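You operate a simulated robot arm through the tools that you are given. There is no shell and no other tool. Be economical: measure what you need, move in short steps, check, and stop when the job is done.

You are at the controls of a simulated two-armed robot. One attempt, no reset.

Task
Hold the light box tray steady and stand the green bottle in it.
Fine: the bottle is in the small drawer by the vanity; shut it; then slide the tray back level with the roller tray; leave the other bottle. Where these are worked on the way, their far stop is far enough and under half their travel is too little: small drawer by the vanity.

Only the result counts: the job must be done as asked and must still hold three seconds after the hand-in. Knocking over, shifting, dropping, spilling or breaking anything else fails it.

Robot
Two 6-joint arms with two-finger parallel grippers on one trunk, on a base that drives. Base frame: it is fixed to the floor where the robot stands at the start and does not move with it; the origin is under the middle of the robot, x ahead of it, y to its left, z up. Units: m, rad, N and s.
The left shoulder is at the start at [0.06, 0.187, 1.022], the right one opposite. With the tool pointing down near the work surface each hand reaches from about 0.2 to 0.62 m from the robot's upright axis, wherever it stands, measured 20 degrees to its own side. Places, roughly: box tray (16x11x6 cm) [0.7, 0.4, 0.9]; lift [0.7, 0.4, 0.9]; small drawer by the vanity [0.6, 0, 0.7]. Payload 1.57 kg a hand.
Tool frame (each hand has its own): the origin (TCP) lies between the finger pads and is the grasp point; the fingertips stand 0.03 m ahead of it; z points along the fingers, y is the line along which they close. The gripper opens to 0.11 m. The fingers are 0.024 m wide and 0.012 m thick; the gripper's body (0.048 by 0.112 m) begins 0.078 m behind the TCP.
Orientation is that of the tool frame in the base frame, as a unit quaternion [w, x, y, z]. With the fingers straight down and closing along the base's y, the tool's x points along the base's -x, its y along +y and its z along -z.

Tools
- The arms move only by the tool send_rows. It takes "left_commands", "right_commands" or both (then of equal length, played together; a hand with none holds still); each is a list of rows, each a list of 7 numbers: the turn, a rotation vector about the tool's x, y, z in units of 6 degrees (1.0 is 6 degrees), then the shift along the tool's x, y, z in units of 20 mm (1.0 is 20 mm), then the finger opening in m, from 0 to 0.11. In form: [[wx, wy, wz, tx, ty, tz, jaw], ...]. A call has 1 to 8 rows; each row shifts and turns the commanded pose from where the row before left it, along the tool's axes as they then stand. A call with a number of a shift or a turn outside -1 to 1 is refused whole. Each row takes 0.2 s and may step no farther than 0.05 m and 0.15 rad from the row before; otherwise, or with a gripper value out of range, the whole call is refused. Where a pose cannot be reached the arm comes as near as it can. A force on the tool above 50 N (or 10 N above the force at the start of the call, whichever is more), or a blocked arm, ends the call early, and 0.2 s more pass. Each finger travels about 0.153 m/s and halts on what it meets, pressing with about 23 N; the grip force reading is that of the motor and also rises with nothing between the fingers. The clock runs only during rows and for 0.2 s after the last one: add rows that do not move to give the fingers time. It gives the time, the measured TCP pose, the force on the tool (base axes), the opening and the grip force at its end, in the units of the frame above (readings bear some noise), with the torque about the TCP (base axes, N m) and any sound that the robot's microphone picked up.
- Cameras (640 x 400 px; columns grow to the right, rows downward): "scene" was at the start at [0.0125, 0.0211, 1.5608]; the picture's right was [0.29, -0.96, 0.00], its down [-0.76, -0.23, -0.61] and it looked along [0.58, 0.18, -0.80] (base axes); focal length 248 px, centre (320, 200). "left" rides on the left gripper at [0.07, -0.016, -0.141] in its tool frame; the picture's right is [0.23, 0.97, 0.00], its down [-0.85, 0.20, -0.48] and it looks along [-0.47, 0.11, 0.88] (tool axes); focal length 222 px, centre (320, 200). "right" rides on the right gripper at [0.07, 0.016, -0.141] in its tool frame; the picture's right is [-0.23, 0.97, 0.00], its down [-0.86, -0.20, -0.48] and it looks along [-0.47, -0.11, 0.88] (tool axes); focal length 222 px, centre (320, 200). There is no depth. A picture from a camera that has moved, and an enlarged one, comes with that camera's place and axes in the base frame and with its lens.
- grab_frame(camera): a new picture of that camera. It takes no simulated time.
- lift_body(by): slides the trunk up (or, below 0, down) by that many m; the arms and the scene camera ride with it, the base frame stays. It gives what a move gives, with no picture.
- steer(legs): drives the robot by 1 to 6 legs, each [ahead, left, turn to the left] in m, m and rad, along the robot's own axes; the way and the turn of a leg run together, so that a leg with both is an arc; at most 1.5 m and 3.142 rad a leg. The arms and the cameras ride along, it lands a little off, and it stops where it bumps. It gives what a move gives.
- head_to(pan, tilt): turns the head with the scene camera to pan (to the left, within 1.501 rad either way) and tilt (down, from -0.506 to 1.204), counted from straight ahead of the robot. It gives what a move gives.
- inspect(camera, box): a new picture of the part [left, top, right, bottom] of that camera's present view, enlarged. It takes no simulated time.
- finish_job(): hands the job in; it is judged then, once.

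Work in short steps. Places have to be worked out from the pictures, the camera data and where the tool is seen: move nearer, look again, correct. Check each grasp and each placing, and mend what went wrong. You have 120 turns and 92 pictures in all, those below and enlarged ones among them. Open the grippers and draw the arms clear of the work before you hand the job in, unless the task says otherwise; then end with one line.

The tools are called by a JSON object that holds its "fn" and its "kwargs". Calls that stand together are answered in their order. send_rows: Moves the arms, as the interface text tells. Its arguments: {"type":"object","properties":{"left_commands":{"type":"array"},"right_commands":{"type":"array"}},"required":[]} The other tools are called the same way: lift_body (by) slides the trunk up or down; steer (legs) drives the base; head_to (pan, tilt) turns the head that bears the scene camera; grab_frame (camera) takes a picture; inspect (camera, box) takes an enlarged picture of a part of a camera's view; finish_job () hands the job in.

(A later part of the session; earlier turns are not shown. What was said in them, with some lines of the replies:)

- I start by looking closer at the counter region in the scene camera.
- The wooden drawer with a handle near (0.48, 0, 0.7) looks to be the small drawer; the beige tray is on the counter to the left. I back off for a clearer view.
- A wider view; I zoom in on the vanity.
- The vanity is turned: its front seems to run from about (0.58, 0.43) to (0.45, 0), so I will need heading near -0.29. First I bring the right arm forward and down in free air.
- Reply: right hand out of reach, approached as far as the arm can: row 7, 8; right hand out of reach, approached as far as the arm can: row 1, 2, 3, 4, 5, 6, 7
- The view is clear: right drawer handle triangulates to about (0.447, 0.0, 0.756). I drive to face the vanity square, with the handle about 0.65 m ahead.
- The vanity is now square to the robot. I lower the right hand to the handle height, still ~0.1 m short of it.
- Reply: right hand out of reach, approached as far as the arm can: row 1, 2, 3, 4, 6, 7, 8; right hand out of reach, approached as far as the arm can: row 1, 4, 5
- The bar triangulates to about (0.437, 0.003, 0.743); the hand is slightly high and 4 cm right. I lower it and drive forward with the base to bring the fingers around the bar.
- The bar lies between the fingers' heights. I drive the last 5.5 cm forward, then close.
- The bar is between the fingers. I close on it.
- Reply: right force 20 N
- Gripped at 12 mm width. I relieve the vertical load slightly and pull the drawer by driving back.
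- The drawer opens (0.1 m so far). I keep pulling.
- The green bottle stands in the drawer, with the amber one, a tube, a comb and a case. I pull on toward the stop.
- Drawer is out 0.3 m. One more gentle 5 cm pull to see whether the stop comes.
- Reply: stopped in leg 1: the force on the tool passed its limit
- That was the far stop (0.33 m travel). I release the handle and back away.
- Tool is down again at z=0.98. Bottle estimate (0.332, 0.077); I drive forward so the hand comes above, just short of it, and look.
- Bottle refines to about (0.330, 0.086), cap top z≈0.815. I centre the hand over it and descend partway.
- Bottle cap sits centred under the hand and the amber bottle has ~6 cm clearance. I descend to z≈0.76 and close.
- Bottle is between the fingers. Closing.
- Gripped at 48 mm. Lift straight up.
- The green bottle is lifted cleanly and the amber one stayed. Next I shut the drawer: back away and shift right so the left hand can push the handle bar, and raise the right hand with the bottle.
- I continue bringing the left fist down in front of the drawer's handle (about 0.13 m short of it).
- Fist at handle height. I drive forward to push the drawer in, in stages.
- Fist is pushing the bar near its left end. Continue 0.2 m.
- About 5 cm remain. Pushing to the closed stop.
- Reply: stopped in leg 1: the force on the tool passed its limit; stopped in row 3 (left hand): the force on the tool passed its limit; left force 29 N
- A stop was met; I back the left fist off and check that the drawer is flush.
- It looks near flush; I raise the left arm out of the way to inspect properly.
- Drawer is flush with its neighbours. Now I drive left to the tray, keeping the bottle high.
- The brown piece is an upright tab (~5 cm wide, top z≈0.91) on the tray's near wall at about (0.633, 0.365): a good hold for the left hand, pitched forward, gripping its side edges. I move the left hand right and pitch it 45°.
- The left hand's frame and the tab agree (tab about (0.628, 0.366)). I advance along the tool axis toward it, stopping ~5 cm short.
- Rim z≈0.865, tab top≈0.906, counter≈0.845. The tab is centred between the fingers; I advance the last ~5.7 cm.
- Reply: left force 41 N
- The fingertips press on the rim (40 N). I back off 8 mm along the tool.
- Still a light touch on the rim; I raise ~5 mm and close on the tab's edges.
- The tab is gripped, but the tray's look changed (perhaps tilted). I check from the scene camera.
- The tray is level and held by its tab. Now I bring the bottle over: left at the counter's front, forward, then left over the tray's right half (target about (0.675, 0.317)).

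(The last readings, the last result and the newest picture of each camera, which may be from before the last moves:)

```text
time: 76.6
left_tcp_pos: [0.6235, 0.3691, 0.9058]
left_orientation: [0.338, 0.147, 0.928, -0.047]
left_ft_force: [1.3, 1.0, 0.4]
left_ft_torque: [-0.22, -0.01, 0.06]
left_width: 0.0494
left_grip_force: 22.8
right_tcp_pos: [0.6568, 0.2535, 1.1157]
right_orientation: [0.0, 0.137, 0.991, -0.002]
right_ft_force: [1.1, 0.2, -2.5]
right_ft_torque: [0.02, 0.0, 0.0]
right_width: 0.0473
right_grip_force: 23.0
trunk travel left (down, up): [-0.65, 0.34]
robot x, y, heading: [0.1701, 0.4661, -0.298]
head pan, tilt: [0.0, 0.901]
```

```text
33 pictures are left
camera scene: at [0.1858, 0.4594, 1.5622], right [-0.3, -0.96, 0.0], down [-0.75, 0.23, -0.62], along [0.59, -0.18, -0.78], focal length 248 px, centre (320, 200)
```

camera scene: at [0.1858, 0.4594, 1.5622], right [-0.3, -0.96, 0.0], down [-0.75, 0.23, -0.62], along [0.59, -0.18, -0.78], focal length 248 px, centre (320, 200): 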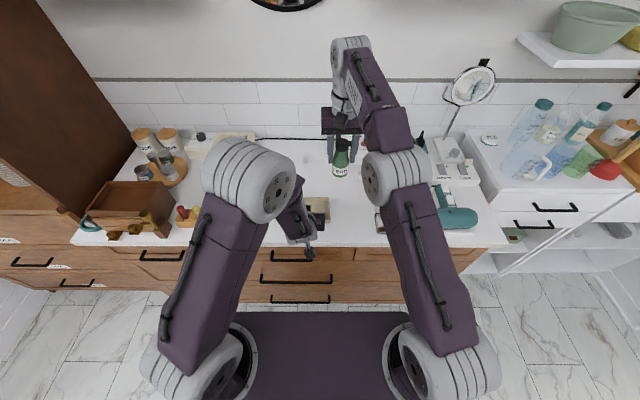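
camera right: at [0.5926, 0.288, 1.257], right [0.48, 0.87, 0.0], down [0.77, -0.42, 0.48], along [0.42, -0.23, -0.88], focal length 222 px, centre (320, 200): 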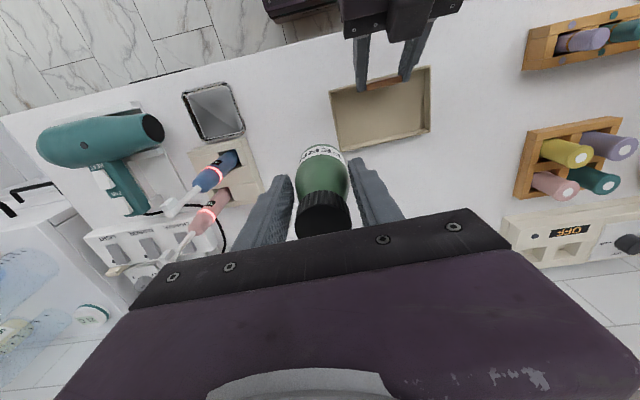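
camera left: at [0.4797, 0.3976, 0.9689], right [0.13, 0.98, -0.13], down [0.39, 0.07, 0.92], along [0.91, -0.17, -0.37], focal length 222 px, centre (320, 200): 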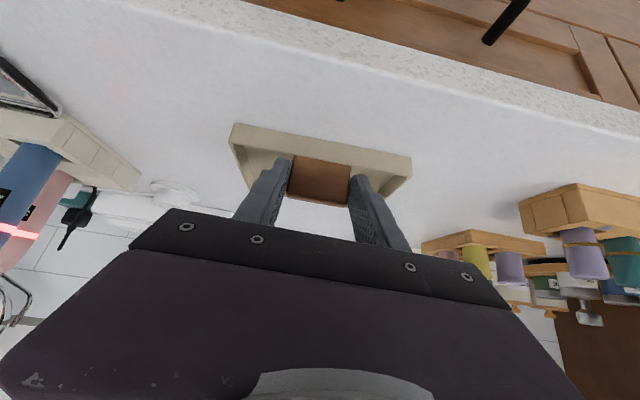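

From above, tray centre is (0.683, 0.354). I move left 6.8 cm and descend to just above the tray floor.

{"fn": "send_rows", "kwargs": {"right_commands": [[0, 0, 0, 0, 0.85, 0, 0.015], [0, 0, 0, 0, 0.85, 0, 0.015], [0, 0, 0, 0, 0.85, 0, 0.015], [0, 0, 0, 0, 0.85, 0, 0.015], [0, 0, 0, 0, 0, 1, 0.015], [0, 0, 0, 0, 0, 1, 0.015], [0, 0, 0, 0, 0, 1, 0.015], [0, 0, 0, 0, 0, 1, 0.015]]}}

{"fn": "grab_frame", "kwargs": {"camera": "right"}}

{"fn": "inspect", "kwargs": {"camera": "scene", "box": [260, 120, 380, 240]}}

```text
time: 78.4
left_tcp_pos: [0.6229, 0.3697, 0.9064]
left_orientation: [0.337, 0.147, 0.929, -0.048]
left_ft_force: [-0.2, 0.0, 2.0]
left_ft_torque: [-0.16, 0.01, 0.0]
left_width: 0.0495
left_grip_force: 23.5
right_tcp_pos: [0.6585, 0.3175, 1.028]
right_orientation: [0.001, 0.137, 0.991, -0.001]
right_ft_force: [0.7, -0.6, -3.5]
right_ft_torque: [0.0, -0.01, 0.0]
right_width: 0.047
right_grip_force: 23.4
right hand out of reach, approached as far as the arm can: row 2, 3, 4
trunk travel left (down, up): [-0.65, 0.34]
robot x, y, heading: [0.1662, 0.4633, -0.301]
head pan, tilt: [0.0, 0.901]
```

```text
32 pictures are left
camera right: at [0.5951, 0.3527, 1.1688], right [0.48, 0.87, 0.0], down [0.77, -0.42, 0.48], along [0.42, -0.23, -0.88], focal length 222 px, centre (320, 200)
```

right: 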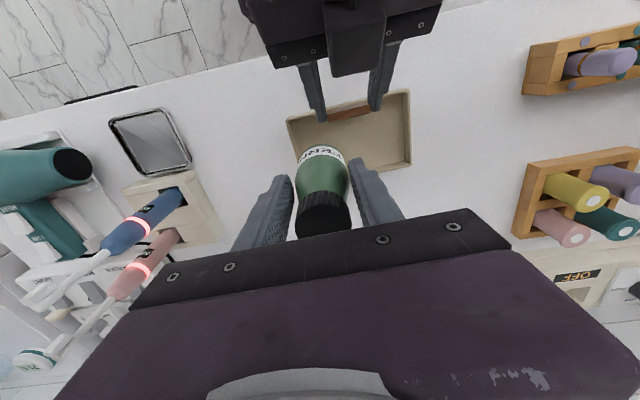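

```text
3.33 times, centred on (320, 180) of scene
camera zoom: at [0.1859, 0.4597, 1.5623], right [-0.3, -0.96, 0.0], down [-0.75, 0.23, -0.62], along [0.59, -0.18, -0.78], focal length 827 px, centre (320, 267)
```

zoom: 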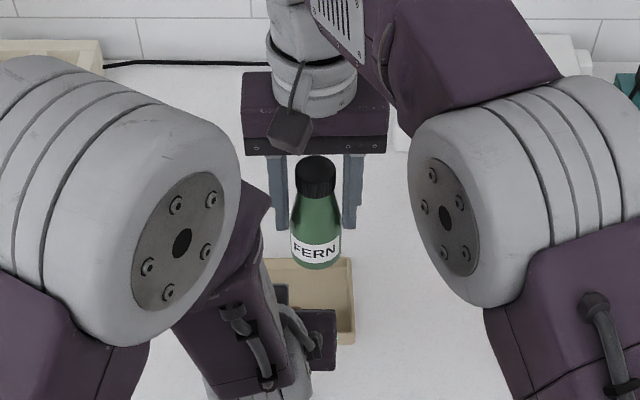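

The reach was a little short (n ~1.6 cm). Descending eases reach; I go down 3 cm and shift forward, still above the tab.

{"fn": "send_rows", "kwargs": {"right_commands": [[0, 0, 0, -0.3, 0, 0.7, 0.015], [0, 0, 0, -0.4, 0, 0.7, 0.015], [0, 0, 0, -0.4, 0, 0, 0.015]]}}

```text
time: 79.2
left_tcp_pos: [0.6229, 0.3695, 0.9057]
left_orientation: [0.337, 0.148, 0.928, -0.048]
left_ft_force: [0.2, 0.2, 2.1]
left_ft_torque: [-0.15, 0.1, 0.01]
left_width: 0.0494
left_grip_force: 23.4
right_tcp_pos: [0.6792, 0.3117, 1.0]
right_orientation: [0.001, 0.138, 0.99, -0.001]
right_ft_force: [-1.2, 0.0, -2.4]
right_ft_torque: [0.01, 0.0, 0.01]
right_width: 0.0474
right_grip_force: 23.1
trunk travel left (down, up): [-0.65, 0.34]
robot x, y, heading: [0.1704, 0.4654, -0.299]
head pan, tilt: [0.0, 0.901]
```

Now at n +0.8 cm, t −4.1 cm from the tray centre: well inside. Descend to just above the floor.

{"fn": "send_rows", "kwargs": {"right_commands": [[0, 0, 0, 0, 0.1, 0.9, 0.015], [0, 0, 0, 0, 0.1, 0.9, 0.015], [0, 0, 0, 0, 0, 0.8, 0.015], [0, 0, 0, 0, 0, 0, 0.015]]}}

{"fn": "grab_frame", "kwargs": {"camera": "right"}}

{"fn": "inspect", "kwargs": {"camera": "scene", "box": [260, 120, 380, 240]}}

```text
time: 80.2
left_tcp_pos: [0.6234, 0.3698, 0.9067]
left_orientation: [0.338, 0.147, 0.928, -0.048]
left_ft_force: [0.1, 0.4, 1.3]
left_ft_torque: [-0.18, 0.06, 0.02]
left_width: 0.0493
left_grip_force: 23.2
right_tcp_pos: [0.6792, 0.3157, 0.949]
right_orientation: [0.001, 0.138, 0.99, -0.001]
right_ft_force: [0.2, -0.1, -2.4]
right_ft_torque: [-0.01, -0.01, 0.03]
right_width: 0.0472
right_grip_force: 22.9
trunk travel left (down, up): [-0.65, 0.34]
robot x, y, heading: [0.17, 0.4679, -0.299]
head pan, tilt: [0.0, 0.901]
```

```text
30 pictures are left
camera right: at [0.6167, 0.3507, 1.0902], right [0.48, 0.87, 0.0], down [0.77, -0.42, 0.48], along [0.42, -0.23, -0.88], focal length 222 px, centre (320, 200)
```

right: 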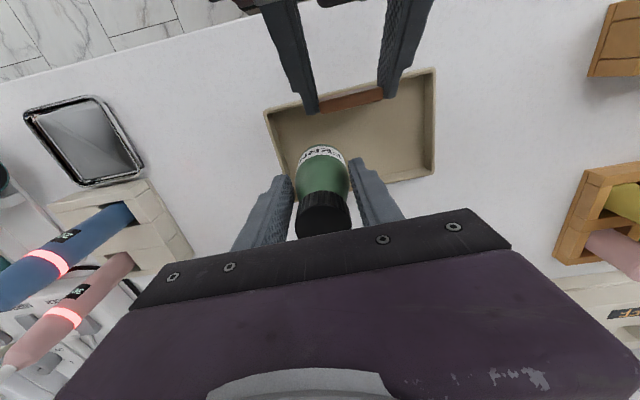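

```text
3.33 times, centred on (320, 180) of scene
camera zoom: at [0.1859, 0.4596, 1.5622], right [-0.3, -0.96, 0.0], down [-0.75, 0.23, -0.62], along [0.59, -0.18, -0.78], focal length 827 px, centre (320, 267)
```

zoom: 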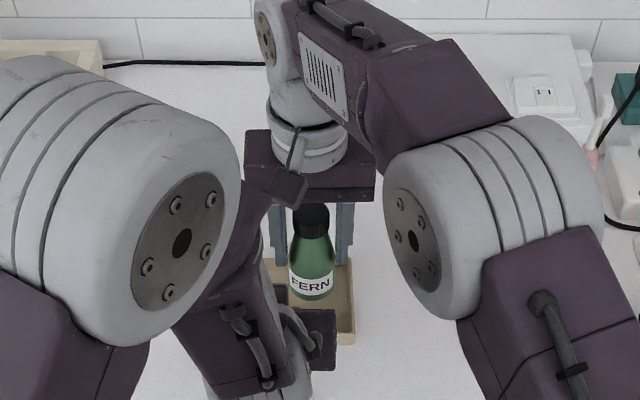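

Bottle is inside the tray walls. Lower slowly, watching the force.

{"fn": "send_rows", "kwargs": {"right_commands": [[0, 0, 0, 0, 0, 0.2, 0.015], [0, 0, 0, 0, 0, 0.2, 0.015], [0, 0, 0, 0, 0, 0.2, 0.015]]}}

```text
time: 81.0
left_tcp_pos: [0.6235, 0.3693, 0.9065]
left_orientation: [0.338, 0.148, 0.928, -0.048]
left_ft_force: [0.2, 0.3, 1.5]
left_ft_torque: [-0.22, 0.03, 0.03]
left_width: 0.0493
left_grip_force: 22.7
right_tcp_pos: [0.6807, 0.3153, 0.937]
right_orientation: [0.001, 0.138, 0.99, -0.001]
right_ft_force: [0.2, 0.4, -2.9]
right_ft_torque: [0.06, 0.02, -0.04]
right_width: 0.0473
right_grip_force: 23.4
trunk travel left (down, up): [-0.65, 0.34]
robot x, y, heading: [0.1709, 0.4623, -0.301]
head pan, tilt: [0.0, 0.901]
```

{"fn": "send_rows", "kwargs": {"right_commands": [[0, 0, 0, 0, 0, 0.15, 0.015], [0, 0, 0, 0, 0, 0.15, 0.015]]}}

```text
time: 81.6
left_tcp_pos: [0.6231, 0.3693, 0.9053]
left_orientation: [0.338, 0.147, 0.928, -0.047]
left_ft_force: [12.7, -4.7, -12.3]
left_ft_torque: [-0.19, 0.4, 0.33]
left_width: 0.0496
left_grip_force: 23.0
right_tcp_pos: [0.6811, 0.3162, 0.9333]
right_orientation: [0.002, 0.137, 0.991, 0.0]
right_ft_force: [-8.4, 1.6, 22.3]
right_ft_torque: [0.12, 0.42, 0.04]
right_width: 0.0473
right_grip_force: 22.9
trunk travel left (down, up): [-0.65, 0.34]
robot x, y, heading: [0.1694, 0.4635, -0.301]
head pan, tilt: [0.0, 0.901]
```

Contact with the tray floor at z≈0.934. I relieve slightly and release the bottle.

{"fn": "send_rows", "kwargs": {"right_commands": [[0, 0, 0, 0, 0, -0.1, 0.015], [0, 0, 0, 0, 0, 0, 0.045], [0, 0, 0, 0, 0, 0, 0.055], [0, 0, 0, 0, 0, 0, 0.065], [0, 0, 0, 0, 0, 0, 0.075], [0, 0, 0, 0, 0, 0, 0.075]]}}

{"fn": "grab_frame", "kwargs": {"camera": "right"}}

{"fn": "inspect", "kwargs": {"camera": "scene", "box": [260, 120, 380, 240]}}

```text
time: 83.0
left_tcp_pos: [0.6247, 0.3681, 0.9058]
left_orientation: [0.338, 0.147, 0.928, -0.047]
left_ft_force: [-1.0, 0.8, 0.6]
left_ft_torque: [-0.23, 0.04, -0.08]
left_width: 0.0494
left_grip_force: 22.7
right_tcp_pos: [0.6808, 0.3151, 0.9346]
right_orientation: [0.001, 0.138, 0.99, -0.001]
right_ft_force: [0.1, -1.1, 0.7]
right_ft_torque: [-0.04, 0.03, -0.01]
right_width: 0.0751
right_grip_force: 0.1
trunk travel left (down, up): [-0.65, 0.34]
robot x, y, heading: [0.1695, 0.4665, -0.294]
head pan, tilt: [0.0, 0.901]
```

```text
28 pictures are left
camera right: at [0.6175, 0.3505, 1.0746], right [0.48, 0.87, 0.0], down [0.77, -0.42, 0.48], along [0.42, -0.23, -0.88], focal length 222 px, centre (320, 200)
```

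right: 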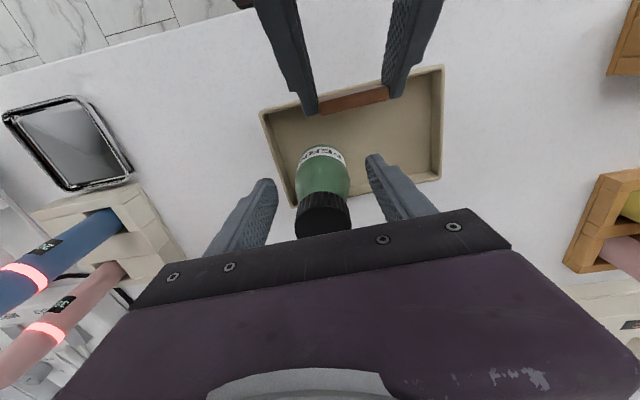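

```text
3.33 times, centred on (320, 180) of scene
camera zoom: at [0.1853, 0.4598, 1.5622], right [-0.3, -0.96, 0.0], down [-0.75, 0.23, -0.62], along [0.59, -0.18, -0.78], focal length 827 px, centre (320, 267)
```

zoom: 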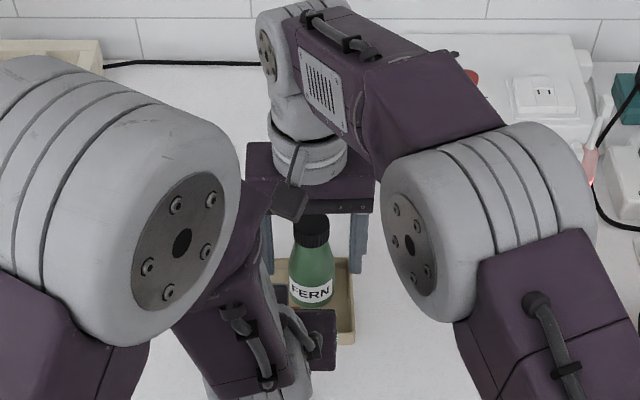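

The bottle stands free. I raise the right hand straight up and take it away to the right.

{"fn": "send_rows", "kwargs": {"right_commands": [[0, 0, 0, 0, 0, -1, 0.075], [0, 0, 0, 0, 0, -1, 0.075], [0, 0, 0, 0, 0, -1, 0.075], [0, 0, 0, 0, 0, -1, 0.075], [0, 0, 0, 0, 0, -1, 0.075], [0, 0, 0, 0, 0, -1, 0.075], [0, 0, 0, 0, 0, -1, 0.075], [0, 0, 0, 0, 0, -1, 0.075]]}}

{"fn": "send_rows", "kwargs": {"right_commands": [[0, 0, 0, 0, -1, -0.3, 0.075], [0, 0, 0, 0, -1, -0.3, 0.075], [0, 0, 0, 0, -1, -0.3, 0.075], [0, 0, 0, 0.6, -1, -0.3, 0.075], [0, 0, 0, 1, -1, 0, 0.075], [0, 0, 0, 1, -1, 0, 0.075], [0, 0, 0, 1, -1, 0, 0.075], [0, 0, 0, 1, -1, 0, 0.075]]}}

{"fn": "grab_frame", "kwargs": {"camera": "right"}}

{"fn": "grab_frame", "kwargs": {"camera": "scene"}}

```text
time: 84.8
left_tcp_pos: [0.6231, 0.3698, 0.9057]
left_orientation: [0.338, 0.147, 0.929, -0.047]
left_ft_force: [-0.4, 0.4, 2.1]
left_ft_torque: [-0.23, 0.12, -0.05]
left_width: 0.0492
left_grip_force: 22.7
right_tcp_pos: [0.6667, 0.3147, 1.0897]
right_orientation: [0.001, 0.138, 0.99, -0.001]
right_ft_force: [-0.2, 0.1, -0.4]
right_ft_torque: [0.02, -0.04, 0.0]
right_width: 0.0751
right_grip_force: 0.1
right hand out of reach, approached as far as the arm can: row 7, 8
trunk travel left (down, up): [-0.65, 0.34]
robot x, y, heading: [0.1717, 0.4654, -0.3]
head pan, tilt: [0.0, 0.901]
```

```text
time: 86.6
left_tcp_pos: [0.6227, 0.3682, 0.9069]
left_orientation: [0.339, 0.147, 0.928, -0.048]
left_ft_force: [-0.8, 1.0, 2.0]
left_ft_torque: [-0.36, 0.05, -0.04]
left_width: 0.0496
left_grip_force: 23.2
right_tcp_pos: [0.535, 0.1853, 1.1129]
right_orientation: [0.001, 0.137, 0.991, -0.001]
right_ft_force: [0.4, 0.8, -0.4]
right_ft_torque: [0.0, 0.01, -0.01]
right_width: 0.0747
right_grip_force: 0.0
trunk travel left (down, up): [-0.65, 0.34]
robot x, y, heading: [0.1701, 0.466, -0.301]
head pan, tilt: [0.0, 0.901]
```

```text
26 pictures are left
camera right: at [0.4712, 0.2207, 1.2531], right [0.48, 0.88, 0.0], down [0.77, -0.42, 0.48], along [0.42, -0.23, -0.88], focal length 222 px, centre (320, 200)
```

right: 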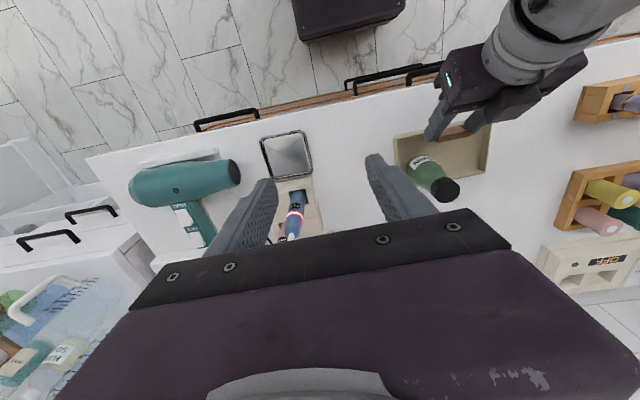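

```text
25 pictures are left
camera scene: at [0.1847, 0.4593, 1.5622], right [-0.3, -0.96, 0.0], down [-0.75, 0.23, -0.62], along [0.59, -0.18, -0.78], focal length 248 px, centre (320, 200)
```

scene: 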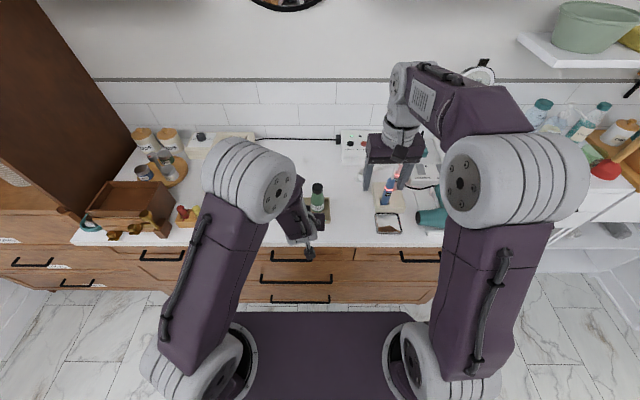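

The bottle stands in the tray and the right hand is clear. The roller tray spans n≈0.652–0.773 (centre 0.712), the box tray's centre is at n≈0.552, so I slide it ~0.16 m back. First half, slowly.

{"fn": "send_rows", "kwargs": {"left_commands": [[0, 0, 0, -0.15, 0.003, 0.126, 0.03], [0, 0, 0, -0.3, 0.006, 0.251, 0.03], [0, 0, 0, -0.383, 0.008, 0.321, 0.03], [0, 0, 0, -0.383, 0.008, 0.321, 0.03], [0, 0, 0, -0.383, 0.008, 0.321, 0.03], [0, 0, 0, -0.383, 0.008, 0.321, 0.03], [0, 0, 0, -0.3, 0.006, 0.251, 0.03], [0, 0, 0, -0.15, 0.003, 0.126, 0.03]]}}

{"fn": "grab_frame", "kwargs": {"camera": "right"}}

{"fn": "grab_frame", "kwargs": {"camera": "left"}}

```text
time: 88.4
left_tcp_pos: [0.6848, 0.3513, 0.9061]
left_orientation: [0.338, 0.146, 0.928, -0.047]
left_ft_force: [-0.8, 0.6, -0.5]
left_ft_torque: [-0.21, -0.02, -0.11]
left_width: 0.0493
left_grip_force: 23.7
right_tcp_pos: [0.535, 0.1848, 1.112]
right_orientation: [0.0, 0.138, 0.991, -0.001]
right_ft_force: [-0.8, 0.6, 0.6]
right_ft_torque: [0.02, 0.01, 0.0]
right_width: 0.075
right_grip_force: 0.1
trunk travel left (down, up): [-0.65, 0.34]
robot x, y, heading: [0.1717, 0.4632, -0.297]
head pan, tilt: [0.0, 0.901]
```

```text
24 pictures are left
camera right: at [0.4722, 0.2212, 1.2532], right [0.48, 0.87, 0.0], down [0.77, -0.42, 0.48], along [0.42, -0.23, -0.88], focal length 222 px, centre (320, 200)
```

right: 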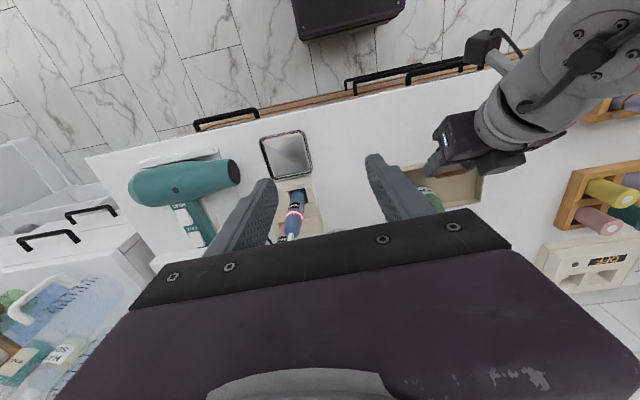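

```text
23 pictures are left
camera left: at [0.5401, 0.3794, 0.9694], right [0.13, 0.98, -0.13], down [0.39, 0.07, 0.92], along [0.91, -0.17, -0.37], focal length 222 px, centre (320, 200)
```

left: 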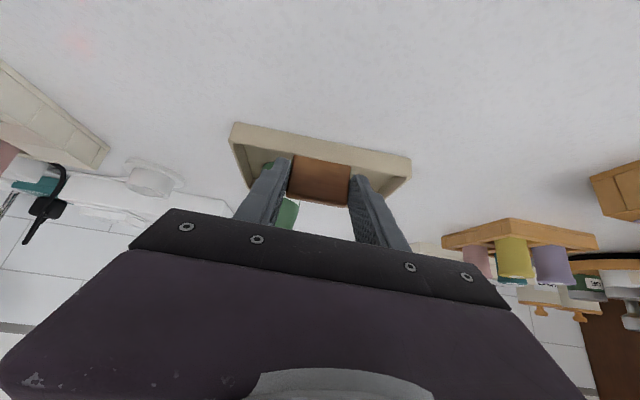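

Moved 6.5 cm smoothly, bottle still up. About 9.6 cm remain; continue.

{"fn": "send_rows", "kwargs": {"left_commands": [[0, 0, 0, -0.15, 0.003, 0.126, 0.03], [0, 0, 0, -0.3, 0.006, 0.251, 0.03], [0, 0, 0, -0.383, 0.008, 0.321, 0.03], [0, 0, 0, -0.383, 0.008, 0.321, 0.03], [0, 0, 0, -0.383, 0.008, 0.321, 0.03], [0, 0, 0, -0.383, 0.008, 0.321, 0.03], [0, 0, 0, -0.3, 0.006, 0.251, 0.03], [0, 0, 0, -0.15, 0.003, 0.126, 0.03]]}}

{"fn": "grab_frame", "kwargs": {"camera": "scene"}}

```text
time: 90.2
left_tcp_pos: [0.7446, 0.3323, 0.9069]
left_orientation: [0.338, 0.147, 0.928, -0.047]
left_ft_force: [-0.2, -1.2, 0.2]
left_ft_torque: [-0.08, 0.03, -0.03]
left_width: 0.0495
left_grip_force: 23.3
right_tcp_pos: [0.5349, 0.1856, 1.1116]
right_orientation: [0.001, 0.138, 0.99, 0.0]
right_ft_force: [1.0, 0.3, -0.1]
right_ft_torque: [0.01, 0.0, -0.01]
right_width: 0.075
right_grip_force: 0.0
trunk travel left (down, up): [-0.65, 0.34]
robot x, y, heading: [0.1711, 0.4659, -0.299]
head pan, tilt: [0.0, 0.901]
```

```text
22 pictures are left
camera scene: at [0.1857, 0.4595, 1.5623], right [-0.3, -0.96, 0.0], down [-0.75, 0.23, -0.62], along [0.59, -0.18, -0.78], focal length 248 px, centre (320, 200)
```

scene: 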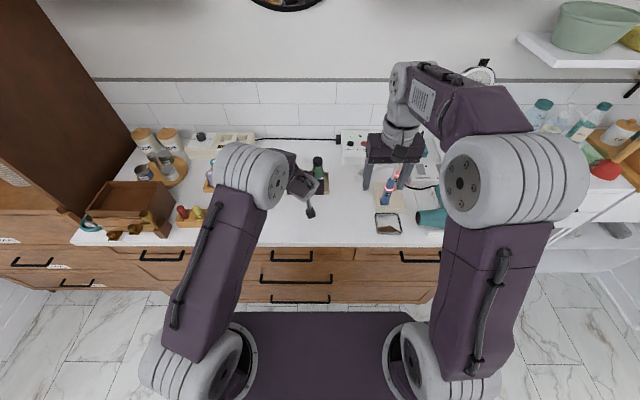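

Total 12.7 cm; ~3.4 cm to go.

{"fn": "send_rows", "kwargs": {"left_commands": [[0, 0, 0, -0.19, 0.004, 0.16, 0.03], [0, 0, 0, -0.345, 0.007, 0.289, 0.03], [0, 0, 0, -0.345, 0.007, 0.289, 0.03], [0, 0, 0, -0.268, 0.006, 0.225, 0.03], [0, 0, 0, -0.153, 0.003, 0.128, 0.03], [0, 0, 0, 0, 0, 0, 0.03]]}}

{"fn": "inspect", "kwargs": {"camera": "scene", "box": [190, 120, 350, 220]}}

{"fn": "grab_frame", "kwargs": {"camera": "left"}}

```text
time: 91.6
left_tcp_pos: [0.7781, 0.3223, 0.9069]
left_orientation: [0.338, 0.148, 0.928, -0.048]
left_ft_force: [-0.4, 0.8, 0.0]
left_ft_torque: [-0.17, -0.03, -0.03]
left_width: 0.0492
left_grip_force: 22.8
right_tcp_pos: [0.5353, 0.1861, 1.1131]
right_orientation: [0.001, 0.138, 0.99, -0.001]
right_ft_force: [-0.5, 0.2, -0.8]
right_ft_torque: [0.0, -0.01, -0.01]
right_width: 0.0747
right_grip_force: 0.0
trunk travel left (down, up): [-0.65, 0.34]
robot x, y, heading: [0.1656, 0.4665, -0.3]
head pan, tilt: [0.0, 0.901]
```

```text
4.00 times, centred on (270, 170) of scene
camera zoom: at [0.1856, 0.4596, 1.5622], right [-0.3, -0.96, 0.0], down [-0.75, 0.23, -0.62], along [0.59, -0.18, -0.78], focal length 992 px, centre (520, 320)
```

zoom: 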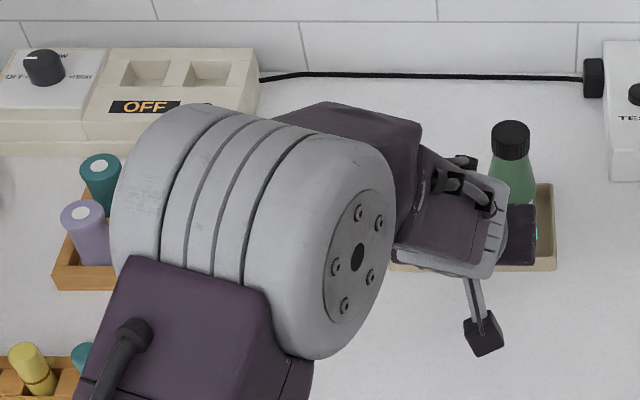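

```text
20 pictures are left
camera left: at [0.6339, 0.3509, 0.9695], right [0.13, 0.98, -0.14], down [0.39, 0.07, 0.92], along [0.91, -0.17, -0.37], focal length 222 px, centre (320, 200)
```

left: 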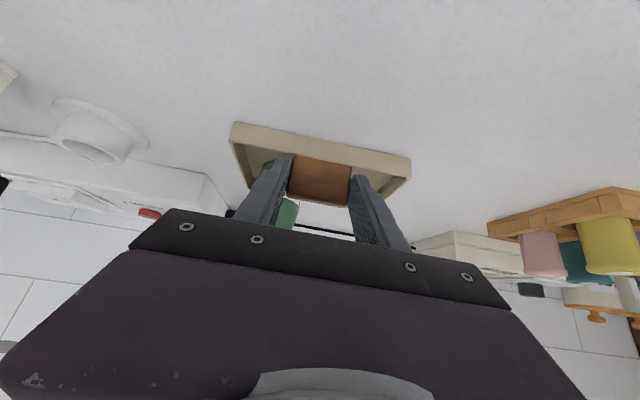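

Tray centre now near n≈0.713, matching the roller tray. I open the left fingers just a little and withdraw back along the tool axis.

{"fn": "send_rows", "kwargs": {"left_commands": [[0, 0, 0, 0, 0, 0, 0.055], [0, 0, 0, 0, 0, 0, 0.062], [0, 0, 0, 0, 0, 0, 0.062], [0, 0, 0, 0, 0, -0.5, 0.062], [0, 0, 0, 0, 0, -1, 0.062], [0, 0, 0, 0, 0, -1, 0.062], [0, 0, 0, 0, 0, -1, 0.062], [0, 0, 0, 0, 0, -1, 0.062]]}}

{"fn": "grab_frame", "kwargs": {"camera": "left"}}

```text
time: 93.4
left_tcp_pos: [0.7222, 0.3395, 0.9761]
left_orientation: [0.338, 0.147, 0.928, -0.047]
left_ft_force: [-0.2, 0.2, -0.6]
left_ft_torque: [0.01, -0.02, 0.01]
left_width: 0.0623
left_grip_force: 0.0
right_tcp_pos: [0.5355, 0.1861, 1.1124]
right_orientation: [0.002, 0.138, 0.99, -0.002]
right_ft_force: [-0.1, -0.7, 0.8]
right_ft_torque: [0.01, -0.01, 0.02]
right_width: 0.0752
right_grip_force: 0.1
trunk travel left (down, up): [-0.65, 0.34]
robot x, y, heading: [0.1697, 0.4662, -0.298]
head pan, tilt: [0.0, 0.901]
```

```text
19 pictures are left
camera left: at [0.5782, 0.3684, 1.0383], right [0.13, 0.98, -0.13], down [0.39, 0.07, 0.92], along [0.91, -0.17, -0.37], focal length 222 px, centre (320, 200)
```

left: 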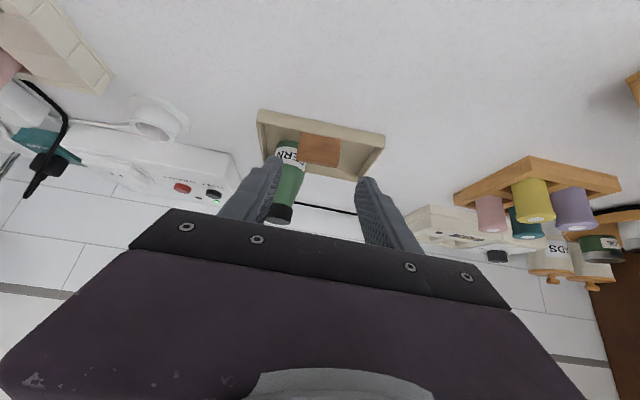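

Released cleanly; bottle upright. I withdraw further and back the base off for a clear view.

{"fn": "send_rows", "kwargs": {"left_commands": [[0, 0, 0, 0, 0, -1, 0.062], [0, 0, 0, 0, 0, -1, 0.062], [0, 0, 0, 0, 0, -1, 0.062], [0, 0, 0, 0, 0, -1, 0.062], [0, 0, 0, 0, 0, -1, 0.062], [0, 0, 0, 0, 0, -1, 0.062]]}}

{"fn": "steer", "kwargs": {"legs": [[-0.35, 0, 0]]}}

{"fn": "head_to", "kwargs": {"pan": 0.0, "tilt": 0.7}}

{"fn": "grab_frame", "kwargs": {"camera": "scene"}}

```text
time: 94.8
left_tcp_pos: [0.6473, 0.3626, 1.0688]
left_orientation: [0.337, 0.147, 0.929, -0.048]
left_ft_force: [-1.1, -0.2, -1.1]
left_ft_torque: [-0.02, 0.01, 0.01]
left_width: 0.0617
left_grip_force: 0.0
right_tcp_pos: [0.5341, 0.1865, 1.1116]
right_orientation: [0.0, 0.137, 0.991, -0.001]
right_ft_force: [-0.1, -0.3, -0.5]
right_ft_torque: [-0.02, 0.01, 0.04]
right_width: 0.0752
right_grip_force: 0.1
trunk travel left (down, up): [-0.65, 0.34]
robot x, y, heading: [0.171, 0.4624, -0.299]
head pan, tilt: [0.0, 0.901]
```

```text
time: 97.0
left_tcp_pos: [0.3138, 0.4646, 1.0674]
left_orientation: [0.338, 0.147, 0.928, -0.047]
left_ft_force: [-0.6, 0.3, 0.0]
left_ft_torque: [-0.01, 0.03, -0.02]
left_width: 0.0622
left_grip_force: 0.0
right_tcp_pos: [0.1994, 0.2899, 1.1123]
right_orientation: [0.001, 0.138, 0.99, -0.002]
right_ft_force: [-0.5, -0.4, -0.9]
right_ft_torque: [0.01, -0.02, -0.01]
right_width: 0.075
right_grip_force: 0.2
trunk travel left (down, up): [-0.65, 0.34]
robot x, y, heading: [-0.1644, 0.5654, -0.305]
head pan, tilt: [0.0, 0.901]
```

```text
time: 97.8
left_tcp_pos: [0.3133, 0.4648, 1.0677]
left_orientation: [0.338, 0.147, 0.929, -0.047]
left_ft_force: [0.6, -0.2, -0.2]
left_ft_torque: [0.01, -0.01, 0.05]
left_width: 0.062
left_grip_force: 0.1
right_tcp_pos: [0.1996, 0.2899, 1.1142]
right_orientation: [0.001, 0.138, 0.99, -0.001]
right_ft_force: [-0.7, 0.0, 0.3]
right_ft_torque: [0.01, 0.02, 0.02]
right_width: 0.075
right_grip_force: 0.0
trunk travel left (down, up): [-0.65, 0.34]
robot x, y, heading: [-0.1631, 0.5689, -0.301]
head pan, tilt: [0.0, 0.7]
```

```text
18 pictures are left
camera scene: at [-0.141, 0.5608, 1.5784], right [-0.3, -0.95, 0.0], down [-0.62, 0.19, -0.76], along [0.73, -0.23, -0.64], focal length 248 px, centre (320, 200)
```

scene: 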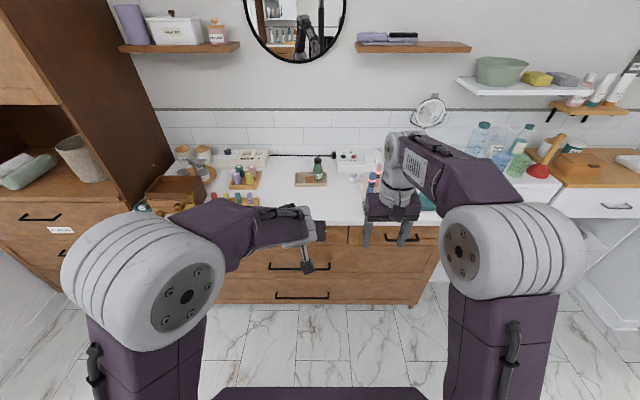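

{"fn": "inspect", "kwargs": {"camera": "scene", "box": [210, 140, 350, 220]}}

```text
4.57 times, centred on (280, 180) of scene
camera zoom: at [-0.141, 0.5608, 1.5784], right [-0.3, -0.95, 0.0], down [-0.62, 0.19, -0.76], along [0.73, -0.23, -0.64], focal length 1134 px, centre (503, 291)
```

zoom: 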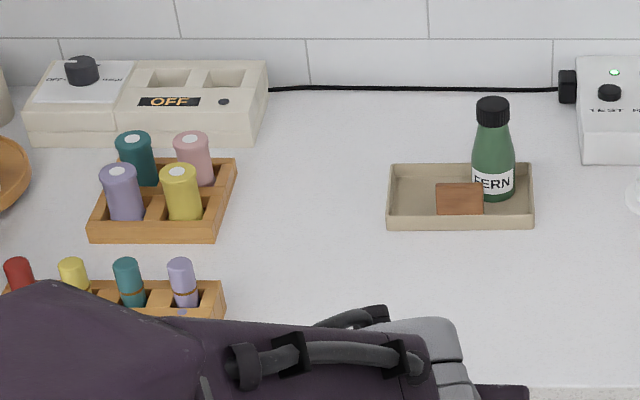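

Bottle stands upright in the tray, tray level with the roller tray within about 1 cm. I back off slightly more and check the drawer once more.

{"fn": "steer", "kwargs": {"legs": [[-0.2, 0.25, 0]]}}

{"fn": "head_to", "kwargs": {"pan": -0.25, "tilt": 0.65}}

{"fn": "inspect", "kwargs": {"camera": "scene", "box": [180, 100, 500, 300]}}

```text
time: 99.9
left_tcp_pos: [0.1963, 0.7581, 1.067]
left_orientation: [0.337, 0.149, 0.928, -0.048]
left_ft_force: [1.1, -0.4, -0.2]
left_ft_torque: [0.01, 0.02, 0.0]
left_width: 0.0619
left_grip_force: 0.0
right_tcp_pos: [0.0828, 0.5841, 1.1118]
right_orientation: [0.001, 0.139, 0.99, -0.002]
right_ft_force: [-0.2, 0.5, 0.5]
right_ft_torque: [0.0, 0.0, 0.03]
right_width: 0.075
right_grip_force: 0.1
trunk travel left (down, up): [-0.65, 0.34]
robot x, y, heading: [-0.2801, 0.8667, -0.308]
head pan, tilt: [0.0, 0.7]
```

```text
time: 100.7
left_tcp_pos: [0.1965, 0.7587, 1.0677]
left_orientation: [0.338, 0.15, 0.928, -0.049]
left_ft_force: [0.4, 0.3, 0.5]
left_ft_torque: [-0.01, 0.02, -0.01]
left_width: 0.0622
left_grip_force: 0.0
right_tcp_pos: [0.0828, 0.5847, 1.1119]
right_orientation: [0.001, 0.139, 0.99, -0.001]
right_ft_force: [0.0, -0.4, 1.0]
right_ft_torque: [0.02, -0.01, 0.04]
right_width: 0.0751
right_grip_force: 0.1
trunk travel left (down, up): [-0.65, 0.34]
robot x, y, heading: [-0.2838, 0.8663, -0.308]
head pan, tilt: [-0.25, 0.649]
```

```text
2.00 times, centred on (340, 200) of scene
camera zoom: at [-0.265, 0.8362, 1.5827], right [-0.52, -0.85, 0.0], down [-0.51, 0.32, -0.8], along [0.68, -0.42, -0.6], focal length 496 px, centre (280, 200)
```

zoom: 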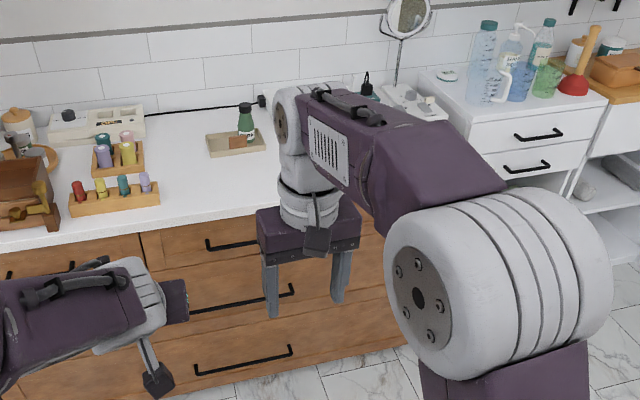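

The right arm hides the drawer; I shift right for one more look.

{"fn": "steer", "kwargs": {"legs": [[0, -0.7, 0]]}}

{"fn": "head_to", "kwargs": {"pan": 0.0, "tilt": 0.65}}

{"fn": "grab_frame", "kwargs": {"camera": "scene"}}

```text
time: 104.4
left_tcp_pos: [-0.0138, 0.1022, 1.0678]
left_orientation: [0.337, 0.153, 0.928, -0.05]
left_ft_force: [-0.4, -0.4, 0.5]
left_ft_torque: [-0.01, 0.0, -0.01]
left_width: 0.0621
left_grip_force: 0.1
right_tcp_pos: [-0.1287, -0.0713, 1.1114]
right_orientation: [0.0, 0.144, 0.99, -0.001]
right_ft_force: [-1.0, -0.3, 0.6]
right_ft_torque: [0.0, 0.03, 0.01]
right_width: 0.075
right_grip_force: 0.1
trunk travel left (down, up): [-0.65, 0.34]
robot x, y, heading: [-0.4925, 0.2127, -0.312]
head pan, tilt: [-0.25, 0.649]
```

```text
time: 105.2
left_tcp_pos: [-0.0133, 0.1021, 1.0678]
left_orientation: [0.338, 0.154, 0.927, -0.05]
left_ft_force: [-0.1, 0.9, 0.9]
left_ft_torque: [0.0, 0.03, 0.0]
left_width: 0.0622
left_grip_force: 0.1
right_tcp_pos: [-0.1282, -0.0731, 1.111]
right_orientation: [0.002, 0.144, 0.99, -0.001]
right_ft_force: [-1.1, -1.0, -1.5]
right_ft_torque: [0.01, -0.06, 0.01]
right_width: 0.0746
right_grip_force: 0.1
trunk travel left (down, up): [-0.65, 0.34]
robot x, y, heading: [-0.491, 0.2094, -0.312]
head pan, tilt: [0.0, 0.649]
```

```text
15 pictures are left
camera scene: at [-0.4639, 0.2026, 1.5827], right [-0.31, -0.95, 0.0], down [-0.58, 0.19, -0.8], along [0.76, -0.25, -0.6], focal length 248 px, centre (320, 200)
```

scene: 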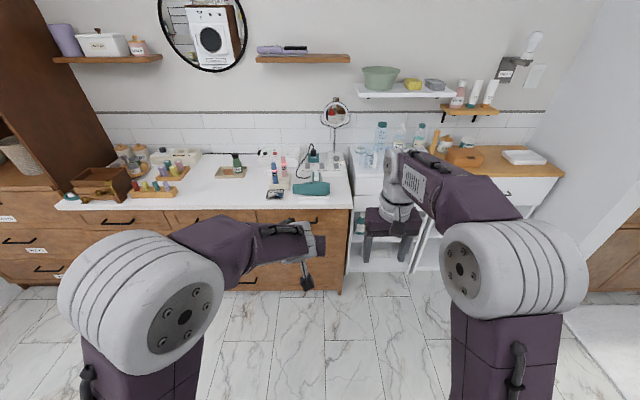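

{"fn": "inspect", "kwargs": {"camera": "scene", "box": [200, 180, 380, 300]}}

{"fn": "inspect", "kwargs": {"camera": "scene", "box": [100, 130, 280, 230]}}

```text
3.33 times, centred on (290, 240) of scene
camera zoom: at [-0.4639, 0.2026, 1.5827], right [-0.31, -0.95, 0.0], down [-0.58, 0.19, -0.8], along [0.76, -0.25, -0.6], focal length 827 px, centre (420, 67)
```

zoom: 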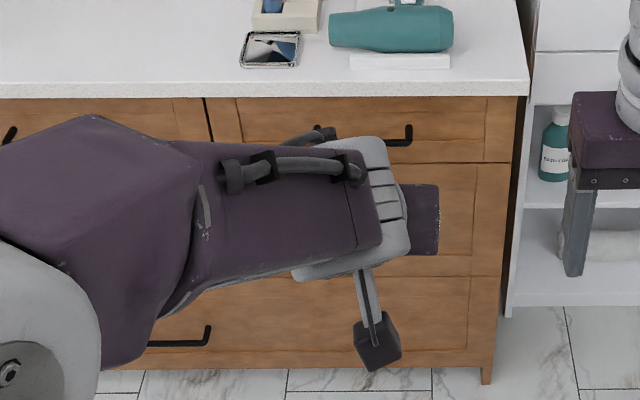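

```text
3.56 times, centred on (190, 180) of scene
camera zoom: at [-0.4639, 0.2026, 1.5827], right [-0.31, -0.95, 0.0], down [-0.58, 0.19, -0.8], along [0.76, -0.25, -0.6], focal length 882 px, centre (782, 271)
```

zoom: 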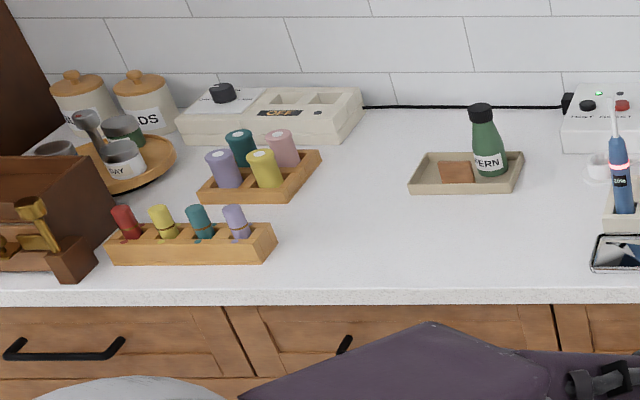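

The drawer is flush, the bottle stands in the tray, the tray is level with the roller tray, and both arms are clear with grippers open. Handing in.

{"fn": "finish_job", "kwargs": {}}

```text
The job is handed in.
```

The green bottle is standing in the box tray and the tray is slid back level with the roller tray, to within about 1 cm by the camera. The small drawer is shut after being opened to its far stop, and the other bottle was left in it.
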